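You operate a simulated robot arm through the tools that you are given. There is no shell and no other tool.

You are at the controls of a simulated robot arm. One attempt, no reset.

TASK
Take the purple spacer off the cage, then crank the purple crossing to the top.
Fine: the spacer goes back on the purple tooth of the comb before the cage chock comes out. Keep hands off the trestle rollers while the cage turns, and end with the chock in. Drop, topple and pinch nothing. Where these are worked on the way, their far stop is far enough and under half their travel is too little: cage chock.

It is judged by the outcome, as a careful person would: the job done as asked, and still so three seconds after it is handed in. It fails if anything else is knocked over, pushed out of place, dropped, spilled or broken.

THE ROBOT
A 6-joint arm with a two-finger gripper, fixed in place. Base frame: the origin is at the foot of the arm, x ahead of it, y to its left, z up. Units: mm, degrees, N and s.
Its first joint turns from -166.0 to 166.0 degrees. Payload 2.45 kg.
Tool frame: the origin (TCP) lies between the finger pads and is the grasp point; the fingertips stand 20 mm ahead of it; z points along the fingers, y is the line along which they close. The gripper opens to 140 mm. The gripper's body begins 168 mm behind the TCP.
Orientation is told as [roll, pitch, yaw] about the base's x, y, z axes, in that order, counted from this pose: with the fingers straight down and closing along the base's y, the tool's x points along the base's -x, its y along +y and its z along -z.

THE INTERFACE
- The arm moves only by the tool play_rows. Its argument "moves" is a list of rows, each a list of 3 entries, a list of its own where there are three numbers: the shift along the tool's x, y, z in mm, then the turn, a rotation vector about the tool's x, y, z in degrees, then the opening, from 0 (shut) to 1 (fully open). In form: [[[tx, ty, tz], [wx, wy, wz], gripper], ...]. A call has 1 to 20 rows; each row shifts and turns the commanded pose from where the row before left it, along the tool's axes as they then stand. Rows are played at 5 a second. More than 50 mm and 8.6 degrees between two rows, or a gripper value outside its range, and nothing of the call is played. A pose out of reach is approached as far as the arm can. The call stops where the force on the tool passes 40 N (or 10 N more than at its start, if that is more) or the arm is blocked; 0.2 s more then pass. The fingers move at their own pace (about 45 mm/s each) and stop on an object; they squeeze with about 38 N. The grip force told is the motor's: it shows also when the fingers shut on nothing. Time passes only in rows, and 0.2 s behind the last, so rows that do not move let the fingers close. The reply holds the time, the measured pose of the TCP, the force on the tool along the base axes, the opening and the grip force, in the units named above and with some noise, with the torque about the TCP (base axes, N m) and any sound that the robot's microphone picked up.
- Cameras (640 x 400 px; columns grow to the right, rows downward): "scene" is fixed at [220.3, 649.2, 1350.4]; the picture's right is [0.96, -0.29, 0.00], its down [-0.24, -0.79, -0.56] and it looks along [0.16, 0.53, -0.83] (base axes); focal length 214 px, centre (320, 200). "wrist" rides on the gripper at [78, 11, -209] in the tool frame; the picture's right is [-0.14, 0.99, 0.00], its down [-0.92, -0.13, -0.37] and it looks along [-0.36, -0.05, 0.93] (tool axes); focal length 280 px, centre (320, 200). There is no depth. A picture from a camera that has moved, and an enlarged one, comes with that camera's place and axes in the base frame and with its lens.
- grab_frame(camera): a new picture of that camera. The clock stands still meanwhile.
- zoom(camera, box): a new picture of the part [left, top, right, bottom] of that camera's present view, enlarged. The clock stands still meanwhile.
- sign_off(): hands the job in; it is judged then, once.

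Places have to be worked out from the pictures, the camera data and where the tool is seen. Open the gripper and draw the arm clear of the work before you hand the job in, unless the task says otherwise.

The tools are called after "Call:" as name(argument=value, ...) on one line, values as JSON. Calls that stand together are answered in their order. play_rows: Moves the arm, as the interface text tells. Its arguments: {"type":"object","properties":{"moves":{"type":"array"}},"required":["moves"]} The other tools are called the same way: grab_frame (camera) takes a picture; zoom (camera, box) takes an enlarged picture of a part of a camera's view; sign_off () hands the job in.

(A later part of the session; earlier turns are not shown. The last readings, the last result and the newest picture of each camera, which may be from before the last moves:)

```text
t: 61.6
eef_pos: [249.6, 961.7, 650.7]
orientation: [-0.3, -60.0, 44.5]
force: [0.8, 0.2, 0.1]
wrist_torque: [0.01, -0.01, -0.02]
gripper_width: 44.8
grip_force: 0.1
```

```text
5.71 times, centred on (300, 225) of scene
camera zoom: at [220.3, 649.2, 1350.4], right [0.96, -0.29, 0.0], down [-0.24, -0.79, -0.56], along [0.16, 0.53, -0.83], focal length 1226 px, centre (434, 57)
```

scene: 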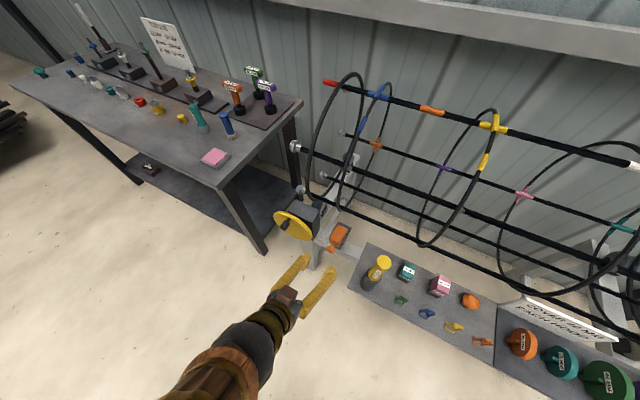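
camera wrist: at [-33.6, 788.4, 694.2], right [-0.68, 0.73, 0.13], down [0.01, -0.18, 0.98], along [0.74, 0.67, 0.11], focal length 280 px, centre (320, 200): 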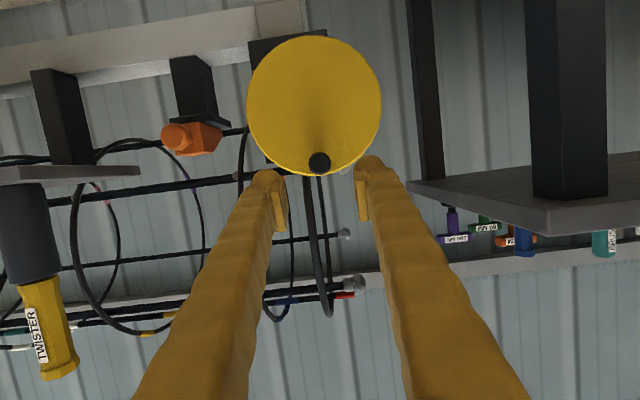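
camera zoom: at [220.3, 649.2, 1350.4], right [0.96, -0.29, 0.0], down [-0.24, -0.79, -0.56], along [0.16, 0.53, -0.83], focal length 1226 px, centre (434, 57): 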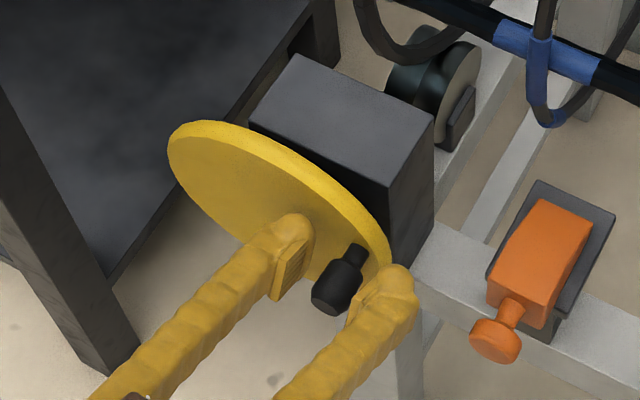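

The handle axis is at about z=637 and angle 165°, matching a cage turn of 95°; about 25° of cage (75° of crank) remains. I'll lower the fingers 12 mm to centre on the handle, regrip, and crank at half speed.

Call:
play_rows(moves=[[[5.4, -0.5, 2.6], [0, 0, 0], 0.32], [[5.5, -0.5, 2.5], [0, 0, 0], 0.32], [[0, 0, 0], [0, 0, 0], 0.0], [[0, 0, 0], [0, 0, 0], 0.0], [[0, 0, 0], [0, 0, 0], 0.0], [[-3.2, 1.1, -1.85], [0, 0, 0], 0.0], [[-3.03, 1.2, -1.75], [0, 0, 0], 0.0], [[-2.86, 1.4, -1.65], [0, 0, 0], 0.0], [[-2.86, 1.6, -1.65], [0, 0, 0], 0.0], [[-2.77, 1.7, -1.6], [0, 0, 0], 0.0]])

Call:
zoom(camera="scene", box=[250, 190, 350, 260])

```text
t: 63.8
eef_pos: [246.5, 965.5, 657.5]
orientation: [-0.3, -59.9, 44.4]
force: [3.2, -16.4, 6.8]
wrist_torque: [0.04, -0.02, -0.23]
gripper_width: 23.3
grip_force: 45.0
```

```text
5.71 times, centred on (300, 225) of scene
camera zoom: at [220.3, 649.2, 1350.4], right [0.96, -0.29, 0.0], down [-0.24, -0.79, -0.56], along [0.16, 0.53, -0.83], focal length 1226 px, centre (434, 57)
```

zoom: 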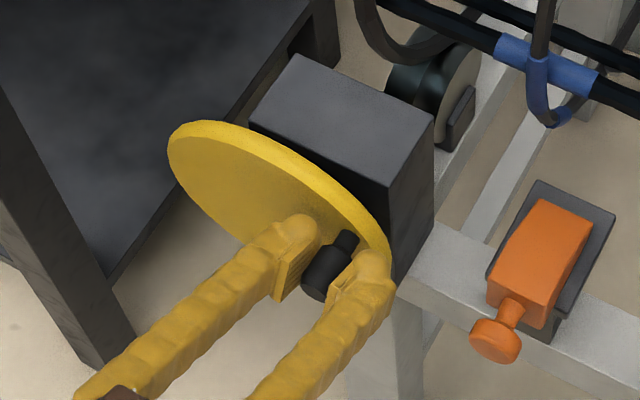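

Slow cranking works, with no slip and moderate force. I'll continue at this pace up toward 120°.

Call:
play_rows(moves=[[[-2.68, 1.2, -1.55], [0, 0, 0], 0.0], [[-2.6, 2.1, -1.5], [0, 0, 0], 0.0], [[-2.51, 2.2, -1.45], [0, 0, 0], 0.0], [[-2.34, 2.3, -1.35], [0, 0, 0], 0.0], [[-2.34, 2.5, -1.35], [0, 0, 0], 0.0], [[-2.17, 2.7, -1.25], [0, 0, 0], 0.0], [[-1.99, 2.7, -1.15], [0, 0, 0], 0.0], [[-1.91, 2.9, -1.1], [0, 0, 0], 0.0], [[-1.82, 3.0, -1.05], [0, 0, 0], 0.0], [[-1.65, 3.1, -0.95], [0, 0, 0], 0.0]])

Call:
zoom(camera="scene", box=[250, 190, 350, 260])

Call:
zoom(camera="scene", box=[380, 80, 540, 260])

```text
t: 64.8
eef_pos: [240.5, 969.9, 667.9]
orientation: [-0.3, -59.9, 44.4]
force: [-2.2, -6.3, 6.0]
wrist_torque: [0.11, -0.1, 0.11]
gripper_width: 22.7
grip_force: 45.0
stopped in row 5: the force on the tool passed its limit at 42 N (the readings are from after the stop); the commanded pose is now the measured one
```

```text
5.71 times, centred on (300, 225) of scene
camera zoom: at [220.3, 649.2, 1350.4], right [0.96, -0.29, 0.0], down [-0.24, -0.79, -0.56], along [0.16, 0.53, -0.83], focal length 1226 px, centre (434, 57)
```

zoom: 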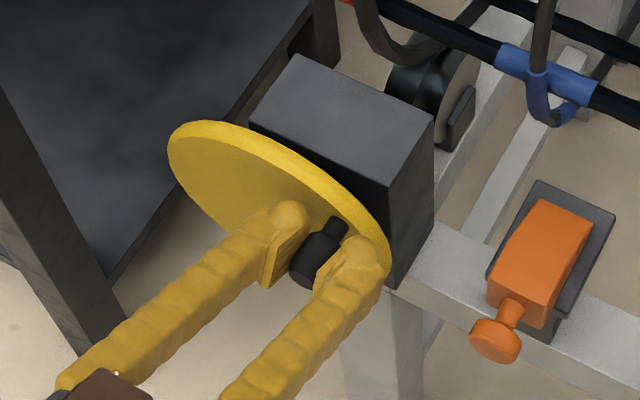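

```text
2.22 times, centred on (460, 170) of scene
camera zoom: at [220.3, 649.2, 1350.4], right [0.96, -0.29, 0.0], down [-0.24, -0.79, -0.56], along [0.16, 0.53, -0.83], focal length 477 px, centre (9, 267)
```

zoom: 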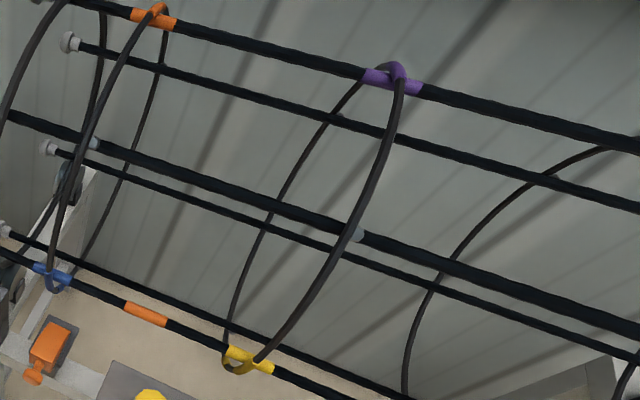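

It tripped at 42 N again, with the fingers only about 3 mm ahead of the handle. I'll move in very small steps, letting the horizontal push do most of the driving, and watch the readings.

Call:
play_rows(moves=[[[0, 1.5, 0], [0, 0, 0], 0.0], [[-0.8, 1.6, -0.5], [0, 0, 0], 0.0], [[-1.2, 1.7, -0.7], [0, 0, 0], 0.0]])

```text
t: 65.4
eef_pos: [242.2, 969.7, 668.0]
orientation: [-0.5, -59.9, 44.3]
force: [-0.6, -8.3, 4.9]
wrist_torque: [0.0, -0.17, 0.09]
gripper_width: 23.0
grip_force: 44.9
stopped in row 2: the force on the tool passed its limit at 42 N (the readings are from after the stop); the commanded pose is now the measured one
```

The resistance here is mostly radial over-constraint. I'll release and look, then roll the gripper about 25° so the fingers close along the handle's path. They will then push tangentially while any radial error slides freely.

Call:
play_rows(moves=[[[0, 0, 0], [0, 0, 0], 0.25], [[0, 0, 0], [0, 0, 0], 0.34], [[0, 0, 0], [0, 0, 0], 0.34]])

Call:
zoom(camera="wrist", box=[220, 60, 420, 220])

Call:
zoom(camera="scene", box=[250, 190, 350, 260])

Call:
zoom(camera="scene", box=[310, 120, 410, 220])

```text
t: 66.2
eef_pos: [242.3, 969.2, 666.6]
orientation: [-0.6, -60.0, 44.3]
force: [0.4, 0.2, -0.3]
wrist_torque: [-0.01, 0.0, -0.03]
gripper_width: 47.5
grip_force: 0.0
```

```text
2.50 times, centred on (320, 140) of wrist
camera zoom: at [75.2, 825.9, 704.2], right [-0.64, 0.76, 0.11], down [0.19, 0.01, 0.98], along [0.75, 0.65, -0.15], focal length 701 px, centre (320, 350)
```

zoom: 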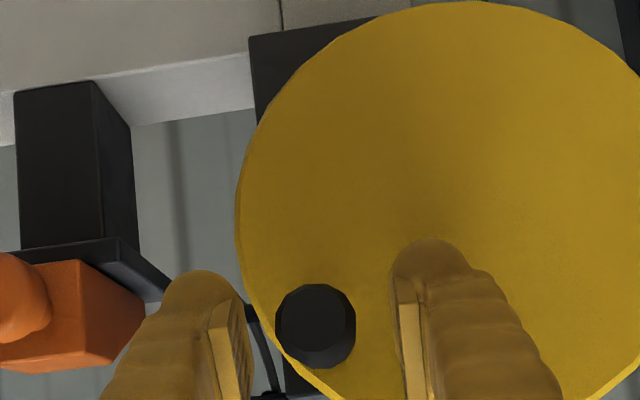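

```text
5.71 times, centred on (300, 225) of scene
camera zoom: at [220.3, 649.2, 1350.4], right [0.96, -0.29, 0.0], down [-0.24, -0.79, -0.56], along [0.16, 0.53, -0.83], focal length 1226 px, centre (434, 57)
```

zoom: 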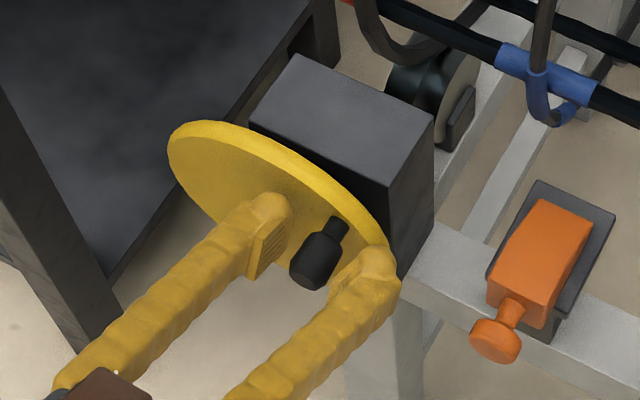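

```text
4.00 times, centred on (360, 170) of scene
camera zoom: at [220.3, 649.2, 1350.4], right [0.96, -0.29, 0.0], down [-0.24, -0.79, -0.56], along [0.16, 0.53, -0.83], focal length 858 px, centre (160, 320)
```

zoom: 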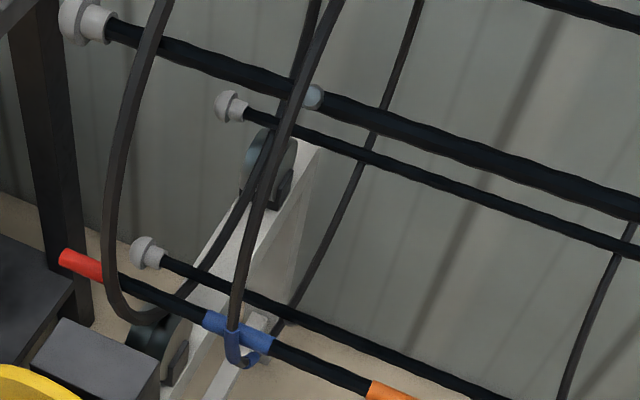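

The handle axis is at about 143°, so about 53° of crank remains. I'll roll the tool 25° about the handle axis so the fingers close along the path, re-centre, and regrip.

Call:
play_rows(moves=[[[0, 0, 0], [-4.17, 0, 7.22], 0.34], [[0, 0, 0], [-4.17, 0, 7.22], 0.34], [[0, 0, 0], [-4.17, 0, 7.22], 0.34], [[3.35, -2.4, 0.77], [0, 0, 0], 0.34], [[0, 0, 0], [0, 0, 0], 0.0], [[0, 0, 0], [0, 0, 0], 0.0], [[0, 0, 0], [0, 0, 0], 0.0]])

Call:
zoom(camera="wrist", box=[220, 60, 420, 220])

Call:
zoom(camera="scene", box=[250, 190, 350, 260])

```text
t: 67.8
eef_pos: [240.6, 968.7, 664.2]
orientation: [10.1, -59.4, 35.1]
force: [-4.8, 12.1, -8.1]
wrist_torque: [-0.09, -0.03, 0.25]
gripper_width: 23.5
grip_force: 35.9
out of reach, approached as far as the arm can: row 2, 3
```

```text
2.50 times, centred on (320, 140) of wrist
camera zoom: at [77.9, 822.3, 701.6], right [-0.63, 0.75, 0.21], down [0.25, -0.05, 0.97], along [0.74, 0.66, -0.16], focal length 701 px, centre (320, 350)
```

zoom: 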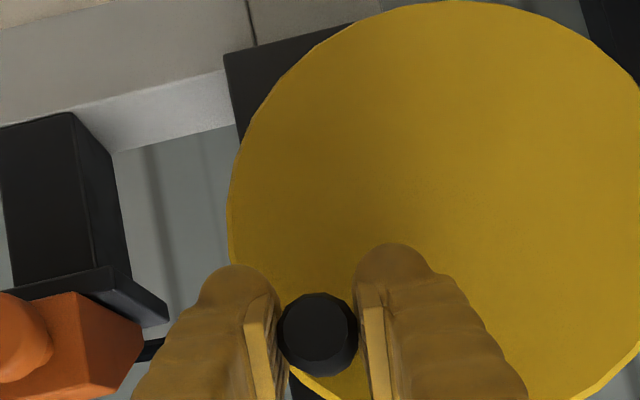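

```text
5.71 times, centred on (300, 225) of scene
camera zoom: at [220.3, 649.2, 1350.4], right [0.96, -0.29, 0.0], down [-0.24, -0.79, -0.56], along [0.16, 0.53, -0.83], focal length 1226 px, centre (434, 57)
```

zoom: 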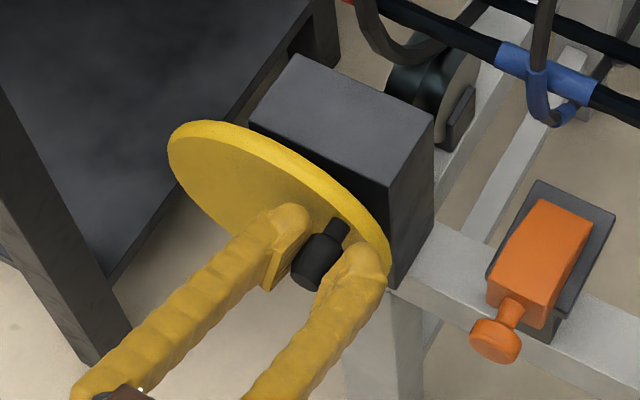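

The arm only managed about 5° of roll, so a wrist joint is near its limit that way. Instead I'll unroll and hold the handle loosely, with the fingers just wider than it: they then push it sideways along its arc while it slides freely up and down. I'll go slowly.

Call:
play_rows(moves=[[[0, 0, 0], [0, 0, 0], 0.2], [[0, 0, 0], [4.17, 0, -7.22], 0.3], [[0, 0, 0], [4.17, 0, -7.22], 0.3], [[0, 0, 0], [4.17, 0, -7.22], 0.3], [[0, 0, 0], [0, 0, 0], 0.2], [[0, 0, 0], [0, 0, 0], 0.2]])

Call:
zoom(camera="wrist", box=[220, 60, 420, 220])

```text
t: 69.2
eef_pos: [241.9, 967.0, 664.0]
orientation: [-35.5, -54.5, 74.1]
force: [-0.1, 0.0, 0.2]
wrist_torque: [0.03, 0.02, -0.02]
gripper_width: 28.2
grip_force: 0.0
```

```text
2.50 times, centred on (320, 140) of wrist
camera zoom: at [67.7, 832.0, 694.8], right [-0.63, 0.75, -0.22], down [-0.04, 0.25, 0.97], along [0.78, 0.61, -0.12], focal length 701 px, centre (320, 350)
```

zoom: 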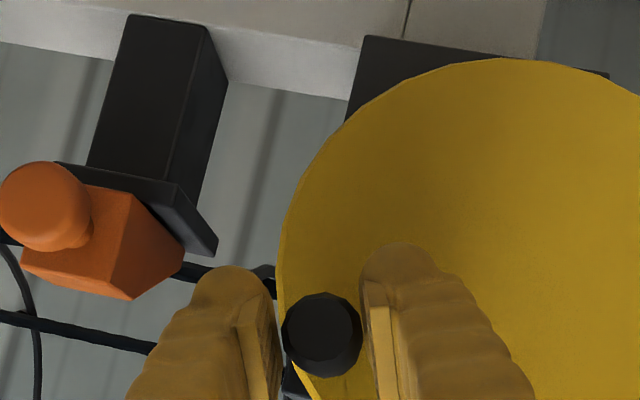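

The commanded roll had been reset, so I over-unrolled to about -20°. I'll roll back +20° about the handle axis to level the fingers, then hold the handle loosely.

Call:
play_rows(moves=[[[0, 0, 0], [0, 0, 0], 0.3], [[0, 0, 0], [-3.3, 0, 5.7], 0.3], [[0, 0, 0], [-3.3, 0, 5.7], 0.3], [[0, 0, 0], [-3.3, 0, 5.7], 0.3], [[0, 0, 0], [0, 0, 0], 0.2], [[0, 0, 0], [0, 0, 0], 0.2]])

Call:
zoom(camera="wrist", box=[220, 60, 420, 220])

```text
t: 70.6
eef_pos: [241.8, 967.4, 663.6]
orientation: [0.1, -59.9, 43.8]
force: [-0.4, 0.6, -0.4]
wrist_torque: [0.01, -0.01, -0.02]
gripper_width: 28.0
grip_force: 0.0
```

```text
2.50 times, centred on (320, 140) of wrist
camera zoom: at [76.2, 823.4, 701.1], right [-0.64, 0.76, 0.12], down [0.19, 0.01, 0.98], along [0.75, 0.65, -0.15], focal length 701 px, centre (320, 350)
```

zoom: 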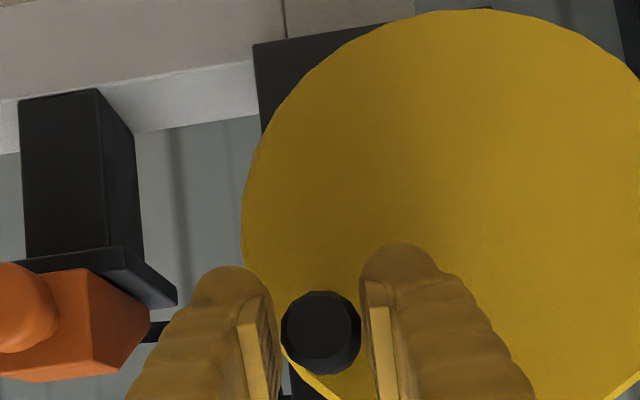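

The fingers are level with a loose 28 mm gap around the handle. I'll push slowly along the arc.

Call:
play_rows(moves=[[[-1.99, 3.0, -1.15], [0, 0, 0], 0.2], [[-1.65, 1.6, -0.95], [0, 0, 0], 0.2], [[-1.56, 1.6, -0.9], [0, 0, 0], 0.2], [[-1.47, 1.7, -0.85], [0, 0, 0], 0.2], [[-1.47, 1.7, -0.85], [0, 0, 0], 0.2], [[-1.39, 1.8, -0.8], [0, 0, 0], 0.2], [[-1.39, 1.9, -0.8], [0, 0, 0], 0.2], [[-1.3, 1.9, -0.75], [0, 0, 0], 0.2]])

Call:
zoom(camera="wrist", box=[220, 60, 420, 220])

Call:
zoom(camera="scene", box=[380, 80, 540, 260])

```text
t: 72.4
eef_pos: [230.6, 978.9, 678.2]
orientation: [0.1, -59.9, 43.9]
force: [0.1, 0.2, 0.1]
wrist_torque: [0.02, 0.02, -0.03]
gripper_width: 28.6
grip_force: 0.3
```

```text
2.50 times, centred on (320, 140) of wrist
camera zoom: at [65.5, 834.3, 714.4], right [-0.64, 0.76, 0.12], down [0.19, 0.01, 0.98], along [0.75, 0.65, -0.15], focal length 701 px, centre (320, 350)
```

zoom: 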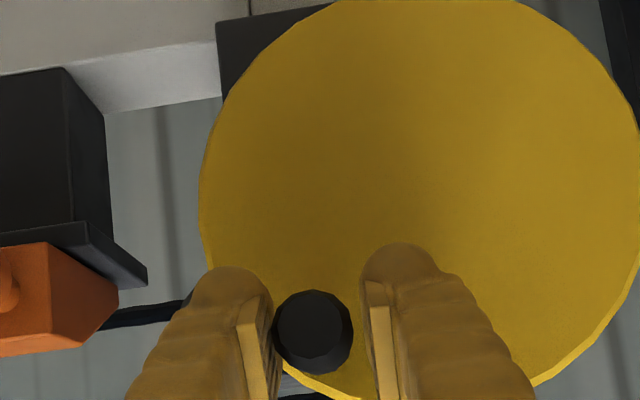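

```text
2.22 times, centred on (460, 170) of scene
camera zoom: at [220.3, 649.2, 1350.4], right [0.96, -0.29, 0.0], down [-0.24, -0.79, -0.56], along [0.16, 0.53, -0.83], focal length 477 px, centre (9, 267)
```

zoom: 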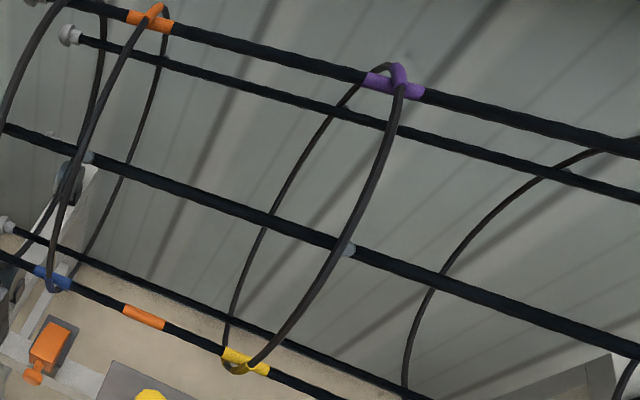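

The loose push moves the wheel with almost no load. I'll continue toward the top in the same way.

Call:
play_rows(moves=[[[-1.56, 2.5, -0.9], [0, 0, 0], 0.2], [[-1.39, 2.5, -0.8], [0, 0, 0], 0.2], [[-1.39, 2.6, -0.8], [0, 0, 0], 0.2], [[-1.21, 2.7, -0.7], [0, 0, 0], 0.2], [[-1.13, 2.7, -0.65], [0, 0, 0], 0.2], [[-1.04, 2.8, -0.6], [0, 0, 0], 0.2], [[-0.95, 2.9, -0.55], [0, 0, 0], 0.2], [[-0.87, 2.9, -0.5], [0, 0, 0], 0.2], [[-0.69, 2.9, -0.4], [0, 0, 0], 0.2]])

Call:
zoom(camera="wrist", box=[220, 60, 420, 220])

Call:
zoom(camera="scene", box=[380, 80, 540, 260])

```text
t: 74.4
eef_pos: [215.0, 995.9, 689.4]
orientation: [0.1, -59.9, 43.9]
force: [0.4, -0.2, -0.3]
wrist_torque: [0.04, 0.0, 0.01]
gripper_width: 28.2
grip_force: 0.0
```

```text
2.50 times, centred on (320, 140) of wrist
camera zoom: at [48.5, 851.4, 726.3], right [-0.64, 0.76, 0.12], down [0.19, 0.01, 0.98], along [0.75, 0.65, -0.15], focal length 701 px, centre (320, 350)
```

zoom: 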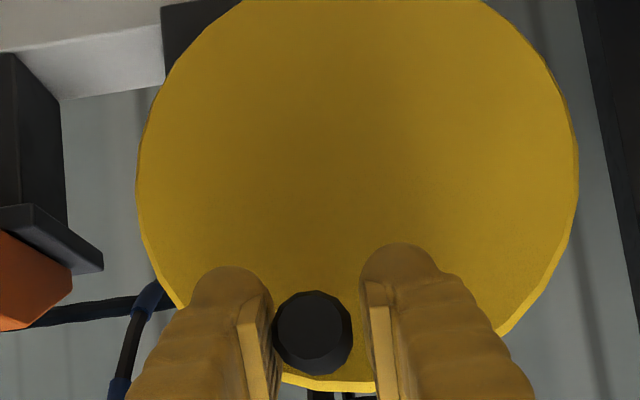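

```text
2.22 times, centred on (460, 170) of scene
camera zoom: at [220.3, 649.2, 1350.4], right [0.96, -0.29, 0.0], down [-0.24, -0.79, -0.56], along [0.16, 0.53, -0.83], focal length 477 px, centre (9, 267)
```

zoom: 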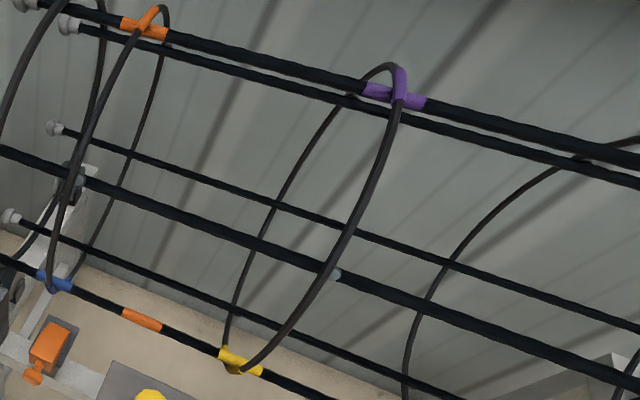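

The purple crossing is nearly at the top, with about 5° of cage left. I'll push on almost to the handle's starting position and then compare with the opening picture.

Call:
play_rows(moves=[[[-0.6, 2.9, -0.35], [0, 0, 0], 0.2], [[-0.5, 2.9, -0.3], [0, 0, 0], 0.2], [[-0.4, 2.9, -0.25], [0, 0, 0], 0.2], [[-0.3, 2.9, -0.2], [0, 0, 0], 0.2], [[-0.2, 2.9, -0.1], [0, 0, 0], 0.2]])

Call:
zoom(camera="scene", box=[380, 80, 540, 260])

Call:
zoom(camera="scene", box=[260, 60, 460, 280])

Call:
zoom(camera="wrist", box=[220, 60, 420, 220])

```text
t: 75.6
eef_pos: [203.6, 1005.5, 691.1]
orientation: [0.1, -60.0, 43.8]
force: [-0.6, 0.3, 0.5]
wrist_torque: [-0.02, 0.01, -0.03]
gripper_width: 28.0
grip_force: 0.1
```

```text
2.22 times, centred on (460, 170) of scene
camera zoom: at [220.3, 649.2, 1350.4], right [0.96, -0.29, 0.0], down [-0.24, -0.79, -0.56], along [0.16, 0.53, -0.83], focal length 477 px, centre (9, 267)
```

zoom: 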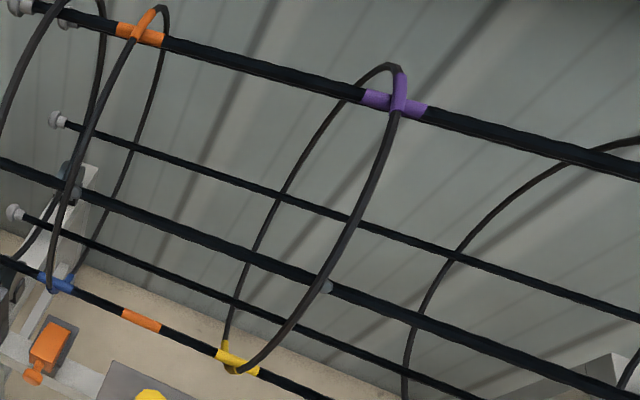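

```text
1.82 times, centred on (360, 170) of scene
camera zoom: at [220.3, 649.2, 1350.4], right [0.96, -0.29, 0.0], down [-0.24, -0.79, -0.56], along [0.16, 0.53, -0.83], focal length 390 px, centre (247, 254)
```

zoom: 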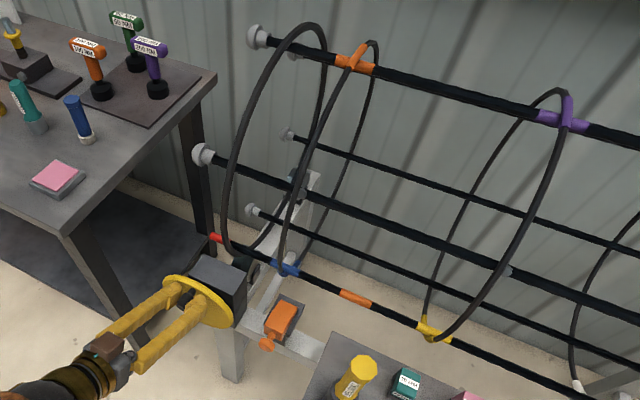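

```text
2.50 times, centred on (320, 140) of wrist
camera zoom: at [38.7, 862.2, 728.3], right [-0.64, 0.76, 0.12], down [0.19, 0.01, 0.98], along [0.75, 0.65, -0.15], focal length 701 px, centre (320, 350)
```

zoom: 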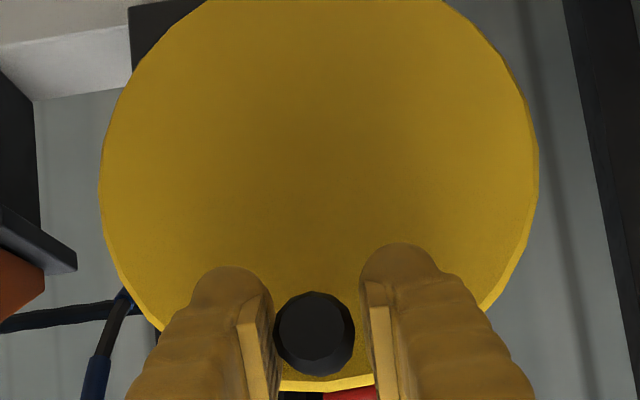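

It's almost identical to the opening picture with purple where yellow was; caps differ by 2–3 px, about 1.3° short. I'll nudge the handle 4.5 mm more and compare at higher zoom.

Call:
play_rows(moves=[[[-0.1, 2.2, -0.05], [0, 0, 0], 0.2], [[0, 2.2, 0], [0, 0, 0], 0.2], [[0, 0, 0], [0, 0, 0], 0.2]])

Call:
zoom(camera="scene", box=[260, 60, 460, 280])

Call:
zoom(camera="scene", box=[380, 80, 540, 260])

Call:
zoom(camera="scene", box=[600, 100, 640, 320])

```text
t: 76.4
eef_pos: [201.4, 1010.3, 691.9]
orientation: [0.1, -59.9, 43.9]
force: [-0.1, 0.1, 0.7]
wrist_torque: [0.02, -0.01, -0.02]
gripper_width: 28.2
grip_force: 0.0
```

```text
1.82 times, centred on (360, 170) of scene
camera zoom: at [220.3, 649.2, 1350.4], right [0.96, -0.29, 0.0], down [-0.24, -0.79, -0.56], along [0.16, 0.53, -0.83], focal length 390 px, centre (247, 254)
```

zoom: 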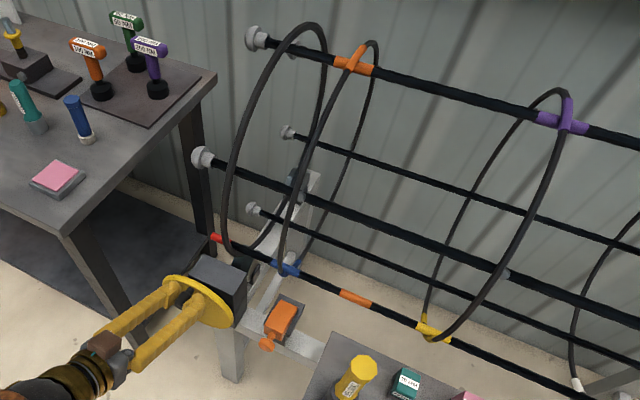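

```text
2.22 times, centred on (460, 170) of scene
camera zoom: at [220.3, 649.2, 1350.4], right [0.96, -0.29, 0.0], down [-0.24, -0.79, -0.56], along [0.16, 0.53, -0.83], focal length 477 px, centre (9, 267)
```

zoom: 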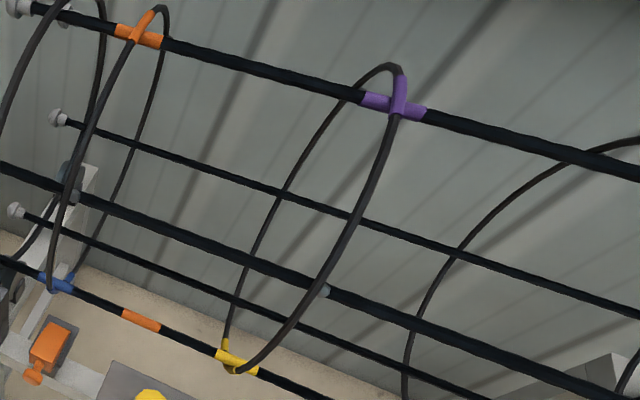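

```text
1.82 times, centred on (620, 210) of scene
camera zoom: at [220.3, 649.2, 1350.4], right [0.96, -0.29, 0.0], down [-0.24, -0.79, -0.56], along [0.16, 0.53, -0.83], focal length 390 px, centre (-226, 182)
```

zoom: 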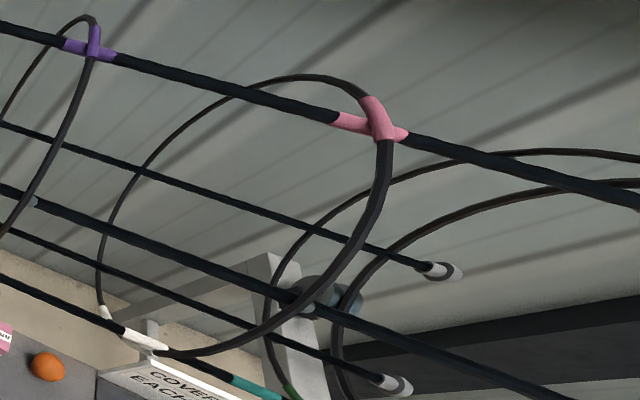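

The picture now matches the opening one, and the end caps of the top and bottom rods line up vertically to within about 0.3°, so the purple crossing is at the top. I'll open, withdraw straight back from the handle, return the tilt to 45°, and move in front of the chock knob.

Call:
play_rows(moves=[[[0, 0, 0], [0, 0, 0], 0.36], [[0, 0, 0], [0, 0, 0], 0.36], [[15, 0, -26], [0, 0, 0], 0.36], [[15, 0, -26], [0, 0, 0], 0.36], [[15, 0, -26], [0, 0, 0], 0.4], [[0, 0, 0], [0, 7.5, 0], 0.4], [[0, 0, 0], [0, 7.5, 0], 0.4], [[-9, -43, 3], [0, 0, 0], 0.4], [[-9, -43, 3], [0, 0, 0], 0.4], [[-9, -43, 3], [0, 0, 0], 0.4], [[-8, -43.7, 3], [0, 0, 0], 0.4]])

Call:
grab_frame(camera="wrist")

Call:
zoom(camera="scene", box=[260, 60, 460, 280])

Call:
zoom(camera="scene", box=[310, 200, 380, 255])

```text
t: 78.8
eef_pos: [280.0, 846.0, 708.6]
orientation: [0.0, -44.8, 44.0]
force: [0.9, -1.4, -0.5]
wrist_torque: [0.03, -0.01, -0.01]
gripper_width: 56.0
grip_force: 0.1
```

```text
taken
camera wrist: at [127.3, 713.2, 803.0], right [-0.62, 0.78, 0.1], down [0.37, 0.18, 0.91], along [0.69, 0.6, -0.4], focal length 280 px, centre (320, 200)
```

wrist: 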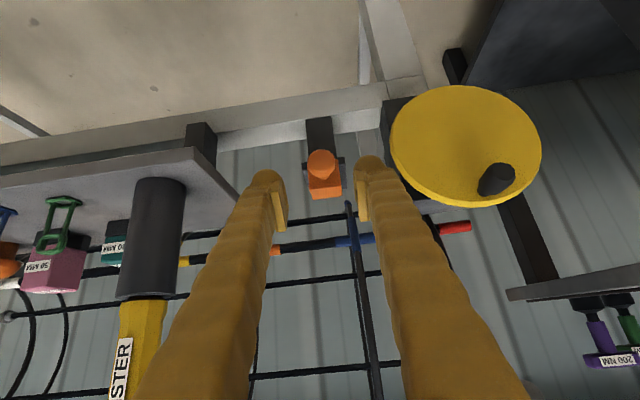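

```text
1.82 times, centred on (360, 170) of scene
camera zoom: at [220.3, 649.2, 1350.4], right [0.96, -0.29, 0.0], down [-0.24, -0.79, -0.56], along [0.16, 0.53, -0.83], focal length 390 px, centre (247, 254)
```

zoom: 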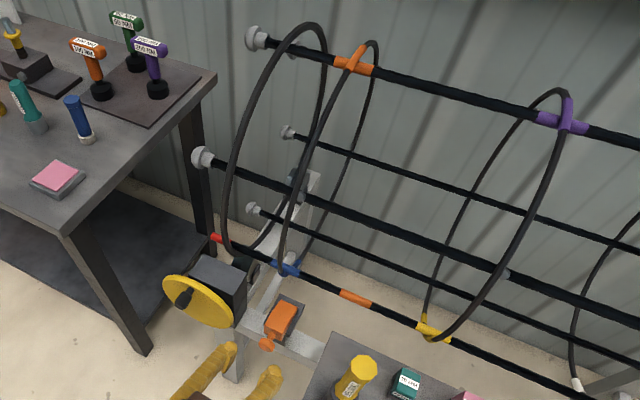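

```text
7.27 times, centred on (345, 228) of scene
camera zoom: at [220.3, 649.2, 1350.4], right [0.96, -0.29, 0.0], down [-0.24, -0.79, -0.56], along [0.16, 0.53, -0.83], focal length 1560 px, centre (138, 0)
```

zoom: 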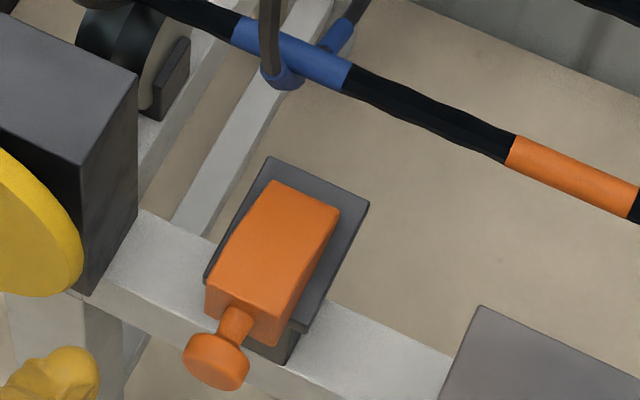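

The cage holds its position with the wheel released. I'll zoom on the knob for alignment before regripping it.

Call:
zoom(camera="wrist", box=[260, 100, 390, 220])

```text
3.33 times, centred on (325, 160) of wrist
camera zoom: at [127.3, 713.2, 803.0], right [-0.62, 0.78, 0.1], down [0.37, 0.18, 0.91], along [0.69, 0.6, -0.4], focal length 935 px, centre (303, 333)
```

zoom: 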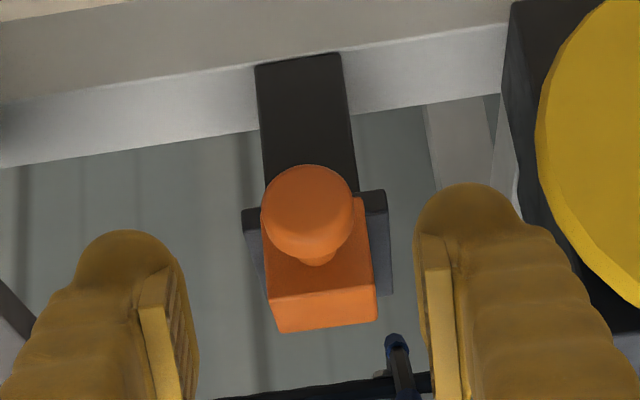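

It's well aligned. I'll correct the 1° yaw, advance 94 mm to straddle the knob head as before, and close.

Call:
play_rows(moves=[[[0, 0.4, 23.5], [-0.7, 0, -0.7], 0.4], [[0, 0.4, 23.5], [0, 0, 0], 0.4], [[0, 0.4, 23.5], [0, 0, 0], 0.4]])

Call:
zoom(camera="wrist", box=[240, 100, 400, 220])

Call:
zoom(camera="scene", box=[310, 200, 380, 255])

```text
t: 79.6
eef_pos: [312.6, 882.2, 660.1]
orientation: [0.1, -45.0, 44.9]
force: [0.4, 0.8, 0.9]
wrist_torque: [-0.01, 0.01, 0.0]
gripper_width: 56.1
grip_force: 0.1
```

```text
3.33 times, centred on (320, 160) of wrist
camera zoom: at [163.1, 746.0, 752.0], right [-0.63, 0.77, 0.1], down [0.37, 0.19, 0.91], along [0.68, 0.61, -0.4], focal length 935 px, centre (320, 333)
```

zoom: 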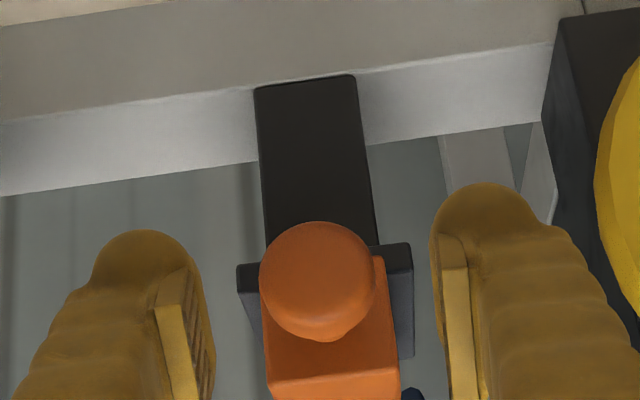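

```text
7.27 times, centred on (345, 228) of scene
camera zoom: at [220.3, 649.2, 1350.4], right [0.96, -0.29, 0.0], down [-0.24, -0.79, -0.56], along [0.16, 0.53, -0.83], focal length 1560 px, centre (138, 0)
```

zoom: 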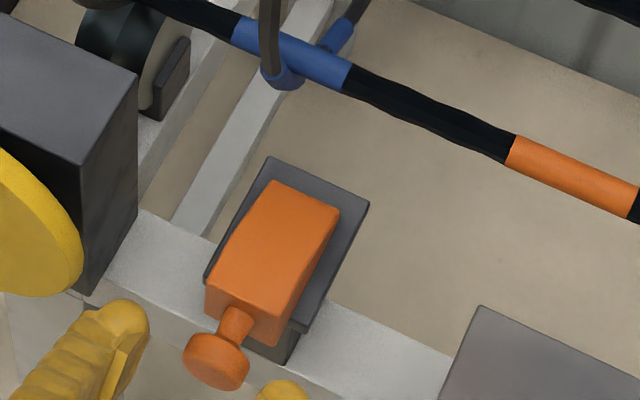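

The head is about 34 mm ahead and centred. I'll advance 23 mm and close on it.

Call:
play_rows(moves=[[[0, -0.3, 11.5], [0, 0, 0], 0.4], [[0, -0.3, 11.5], [0, 0, 0], 0.4], [[0, 0, 0], [0, 0, 0], 0.0], [[0, 0, 0], [0, 0, 0], 0.0], [[0, 0, 0], [0, 0, 0], 0.0], [[0, 0, 0], [0, 0, 0], 0.0]])

Call:
zoom(camera="wrist", box=[240, 100, 400, 220])

Call:
zoom(camera="scene", box=[310, 200, 380, 255])

```text
t: 81.0
eef_pos: [326.3, 892.1, 642.0]
orientation: [0.1, -44.8, 44.8]
force: [10.8, -9.6, -3.4]
wrist_torque: [-0.08, -0.08, -0.17]
gripper_width: 28.3
grip_force: 45.0
```

```text
3.33 times, centred on (320, 160) of wrist
camera zoom: at [175.9, 757.8, 735.4], right [-0.63, 0.77, 0.1], down [0.37, 0.19, 0.91], along [0.68, 0.61, -0.4], focal length 935 px, centre (320, 333)
```

zoom: 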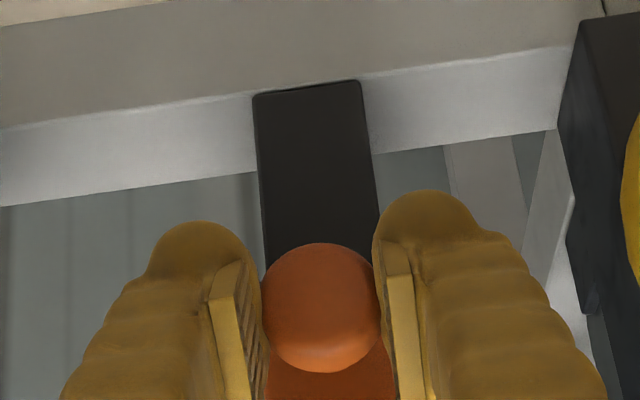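

```text
7.27 times, centred on (345, 228) of scene
camera zoom: at [220.3, 649.2, 1350.4], right [0.96, -0.29, 0.0], down [-0.24, -0.79, -0.56], along [0.16, 0.53, -0.83], focal length 1560 px, centre (138, 0)
```

zoom: 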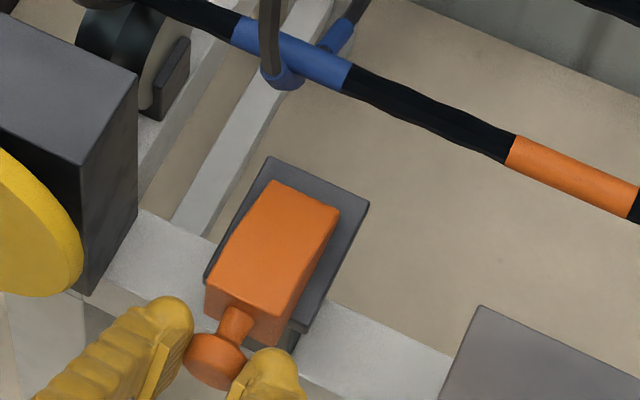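

Gripped at 28 mm. I'll push the chock straight back in (+w) in 4 mm steps, checking as it goes.

Call:
play_rows(moves=[[[0, -1.0, 0], [0, 0, 0], 0.0], [[-2.83, 0, 2.83], [0, 0, 0], 0.0], [[-2.83, 0, 2.83], [0, 0, 0], 0.0], [[-2.83, 0, 2.83], [0, 0, 0], 0.0], [[-2.83, 0, 2.83], [0, 0, 0], 0.0], [[-2.83, 0, 2.83], [0, 0, 0], 0.0], [[-2.83, 0, 2.83], [0, 0, 0], 0.0]])

Call:
zoom(camera="scene", box=[310, 200, 380, 255])

```text
t: 82.6
eef_pos: [344.5, 909.3, 643.2]
orientation: [0.1, -45.0, 44.8]
force: [-0.7, -0.7, 8.5]
wrist_torque: [0.03, 0.04, -0.03]
gripper_width: 28.1
grip_force: 45.0
```

```text
7.27 times, centred on (345, 228) of scene
camera zoom: at [220.3, 649.2, 1350.4], right [0.96, -0.29, 0.0], down [-0.24, -0.79, -0.56], along [0.16, 0.53, -0.83], focal length 1560 px, centre (138, 0)
```

zoom: 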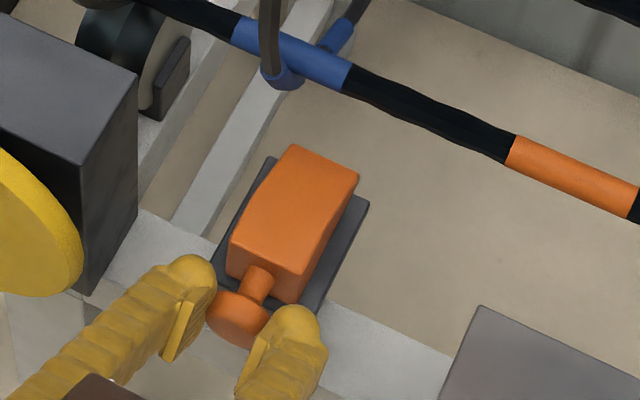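

It's sliding in smoothly, about 25 mm so far. I'll continue to the in-stop.

Call:
play_rows(moves=[[[-2.83, 0, 2.83], [0, 0, 0], 0.0], [[-2.83, 0, 2.83], [0, 0, 0], 0.0], [[-2.83, 0, 2.83], [0, 0, 0], 0.0], [[-2.83, 0, 2.83], [0, 0, 0], 0.0]])

Call:
zoom(camera="scene", box=[310, 200, 380, 255])

```text
t: 83.6
eef_pos: [355.7, 922.0, 642.5]
orientation: [0.1, -45.0, 44.8]
force: [-7.7, 5.2, 20.8]
wrist_torque: [0.27, -0.16, 0.08]
gripper_width: 28.4
grip_force: 45.1
```

```text
7.27 times, centred on (345, 228) of scene
camera zoom: at [220.3, 649.2, 1350.4], right [0.96, -0.29, 0.0], down [-0.24, -0.79, -0.56], along [0.16, 0.53, -0.83], focal length 1560 px, centre (138, 0)
```

zoom: 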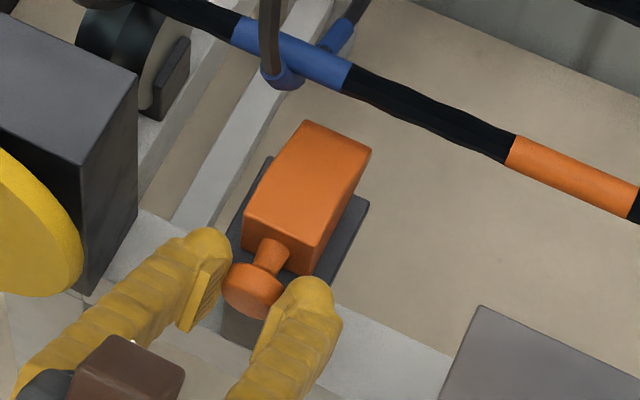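

Almost home, about 5 mm short of where it started, but there is 21 N of vertical load. I'll raise the tool 1.5 mm to relieve it, then push the last few millimetres.

Call:
play_rows(moves=[[[-1.06, 0, -1.06], [0, 0, 0], 0.0], [[-1.8, 0, 1.8], [0, 0, 0], 0.0], [[-1.8, 0, 1.8], [0, 0, 0], 0.0]])

Call:
zoom(camera="scene", box=[310, 200, 380, 255])

```text
t: 84.4
eef_pos: [357.8, 922.9, 642.9]
orientation: [0.1, -44.8, 44.9]
force: [-17.1, 7.1, 6.3]
wrist_torque: [0.23, -0.01, 0.18]
gripper_width: 27.9
grip_force: 45.6
```

```text
7.27 times, centred on (345, 228) of scene
camera zoom: at [220.3, 649.2, 1350.4], right [0.96, -0.29, 0.0], down [-0.24, -0.79, -0.56], along [0.16, 0.53, -0.83], focal length 1560 px, centre (138, 0)
```

zoom: 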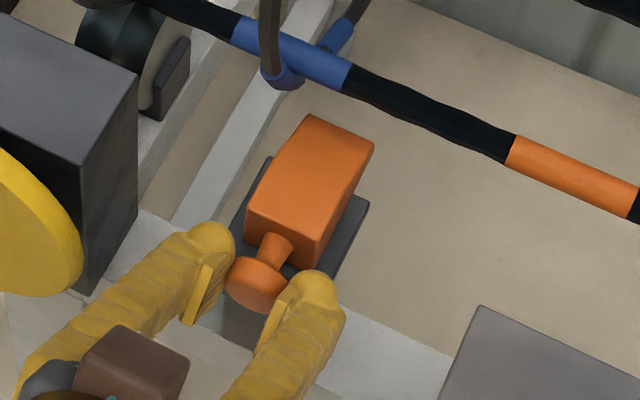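

The block is now within a pixel of its original in-position. I'll ease the side load and press 2 mm more to confirm it's at the stop.

Call:
play_rows(moves=[[[0, 1.2, 0], [0, 0, 0], 0.0], [[-1.0, 0, 1.0], [0, 0, 0], 0.0], [[-1.0, 0, 1.0], [0, 0, 0], 0.0]])

Call:
zoom(camera="scene", box=[310, 200, 380, 255])

```text
t: 85.1
eef_pos: [358.2, 923.6, 642.5]
orientation: [0.0, -44.7, 44.8]
force: [-10.3, -13.3, 9.3]
wrist_torque: [-0.1, -0.01, -0.04]
gripper_width: 27.8
grip_force: 44.8
stopped in row 3: the force on the tool passed its limit at 47 N (the readings are from after the stop); the commanded pose is now the measured one
```

```text
7.27 times, centred on (345, 228) of scene
camera zoom: at [220.3, 649.2, 1350.4], right [0.96, -0.29, 0.0], down [-0.24, -0.79, -0.56], along [0.16, 0.53, -0.83], focal length 1560 px, centre (138, 0)
```

zoom: 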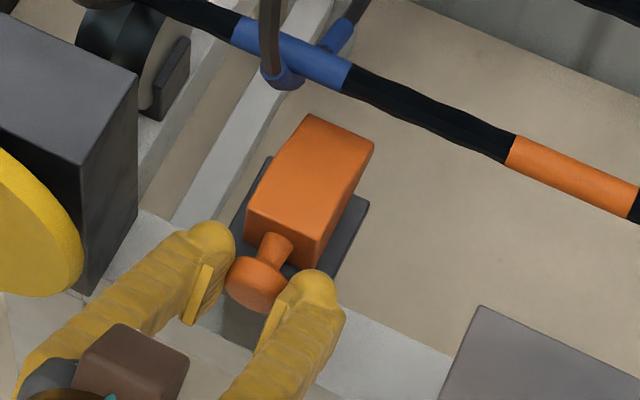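

The chock is firmly at its in-stop. I'll open the fingers and back straight away from the knob.

Call:
play_rows(moves=[[[0, 0, 0], [0, 0, 0], 0.25], [[0, 0, 0], [0, 0, 0], 0.4], [[0, 0, 0], [0, 0, 0], 0.4], [[0, 0, -15], [0, 0, 0], 0.4], [[0, 0, -25], [0, 0, 0], 0.4], [[0, 0, -40], [0, 0, 0], 0.4], [[0, 0, -40], [0, 0, 0], 0.4], [[0, 0, -40], [0, 0, 0], 0.4]])

Call:
zoom(camera="scene", box=[310, 200, 380, 255])

Call:
zoom(camera="scene", box=[260, 60, 460, 280])

Call:
zoom(camera="scene", box=[638, 0, 640, 400])

```text
t: 86.9
eef_pos: [280.2, 846.4, 759.3]
orientation: [0.0, -44.7, 44.9]
force: [-0.1, 0.5, 0.6]
wrist_torque: [0.01, 0.0, 0.0]
gripper_width: 56.1
grip_force: 0.1
```

```text
7.27 times, centred on (345, 228) of scene
camera zoom: at [220.3, 649.2, 1350.4], right [0.96, -0.29, 0.0], down [-0.24, -0.79, -0.56], along [0.16, 0.53, -0.83], focal length 1560 px, centre (138, 0)
```

zoom: 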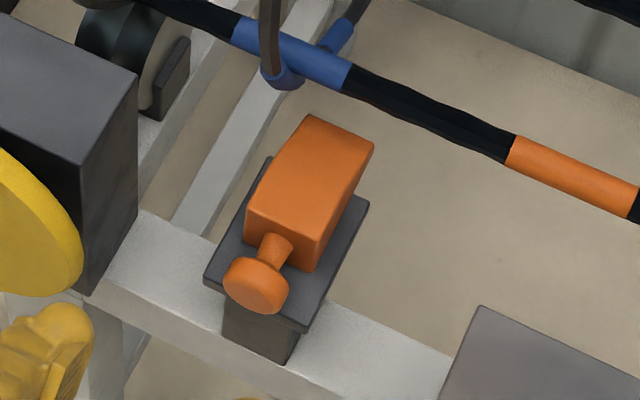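

```text
1.82 times, centred on (360, 170) of scene
camera zoom: at [220.3, 649.2, 1350.4], right [0.96, -0.29, 0.0], down [-0.24, -0.79, -0.56], along [0.16, 0.53, -0.83], focal length 390 px, centre (247, 254)
```

zoom: 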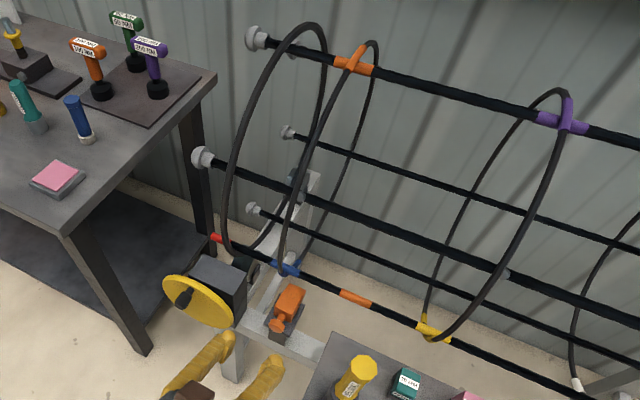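

```text
1.00 times, centred on (639, 200) of scene (not enlarged: the box is as wide or as high as the picture)
camera zoom: at [220.3, 649.2, 1350.4], right [0.96, -0.29, 0.0], down [-0.24, -0.79, -0.56], along [0.16, 0.53, -0.83], focal length 214 px, centre (1, 200)
```

zoom: 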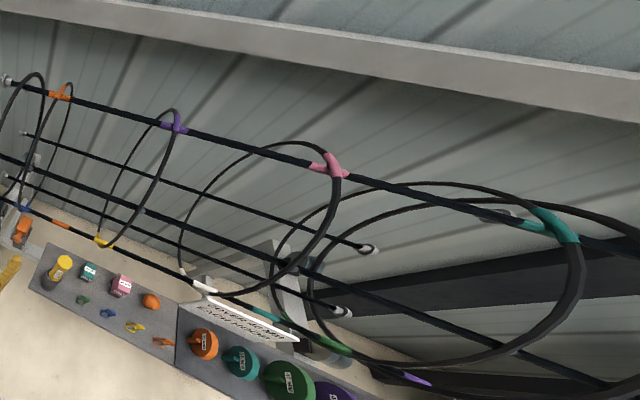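

The chock is in, the cage matches its original lie with purple on top, and the comb is undisturbed. I'll draw the arm up and back, clear of the work.

Call:
play_rows(moves=[[[-28, 0, -28], [0, 0, 0], 0.5], [[-28, 0, -28], [0, 0, 0], 0.5], [[-28, 0, -28], [0, 0, 0], 0.5], [[-28, 0, -28], [0, 0, 0], 0.5], [[-28, 0, -28], [0, 0, 0], 0.5], [[-28, 0, -28], [0, 0, 0], 0.5], [[-28, 0, -28], [0, 0, 0], 0.5], [[25, 0, -25], [0, 0, 0], 0.5], [[25, 0, -25], [0, 0, 0], 0.5], [[25, 0, -25], [0, 0, 0], 0.5], [[0, 0, 0], [0, 0, 0], 0.5]])

Call:
grab_frame(camera="scene")

Call:
grab_frame(camera="wrist")

Call:
zoom(camera="scene", box=[380, 80, 540, 260])

Call:
zoom(camera="scene", box=[630, 300, 640, 400])

```text
t: 88.8
eef_pos: [253.5, 811.6, 898.5]
orientation: [-7.3, -37.3, 49.1]
force: [-0.3, 0.5, -0.4]
wrist_torque: [0.02, -0.02, 0.02]
gripper_width: 70.0
grip_force: 0.0
stopped in row 9: the arm was blocked; the commanded pose is now the measured one
```

```text
taken
```

scene: 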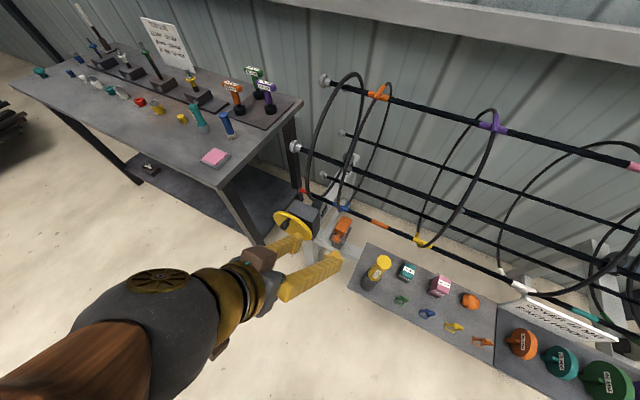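

```text
taken
camera wrist: at [102.7, 696.7, 1015.6], right [-0.62, 0.78, -0.02], down [0.39, 0.33, 0.86], along [0.68, 0.53, -0.51], focal length 280 px, centre (320, 200)
```

wrist: 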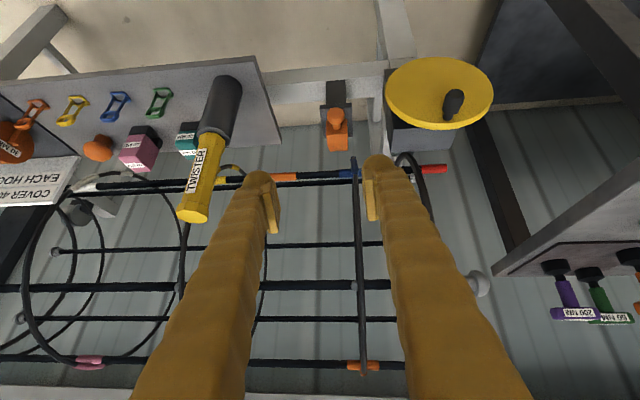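

```text
2.22 times, centred on (460, 170) of scene
camera zoom: at [220.3, 649.2, 1350.4], right [0.96, -0.29, 0.0], down [-0.24, -0.79, -0.56], along [0.16, 0.53, -0.83], focal length 477 px, centre (9, 267)
```

zoom: 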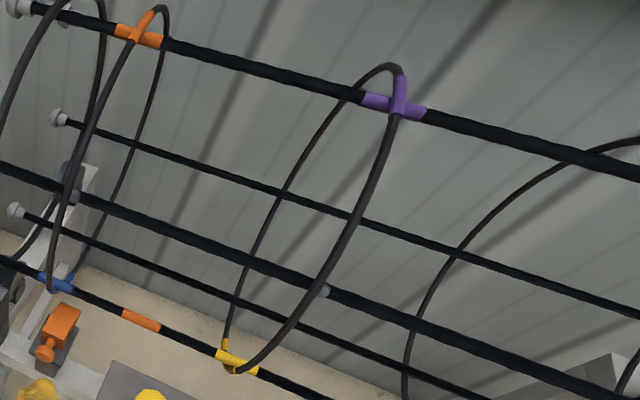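

```text
4.00 times, centred on (635, 350) of scene
camera zoom: at [220.3, 649.2, 1350.4], right [0.96, -0.29, 0.0], down [-0.24, -0.79, -0.56], along [0.16, 0.53, -0.83], focal length 858 px, centre (-940, -400)
```

zoom: 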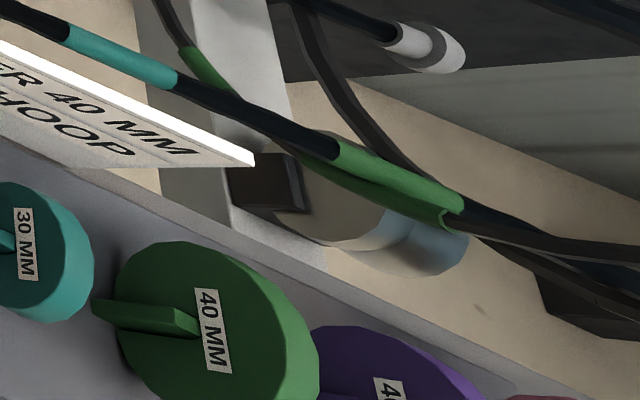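

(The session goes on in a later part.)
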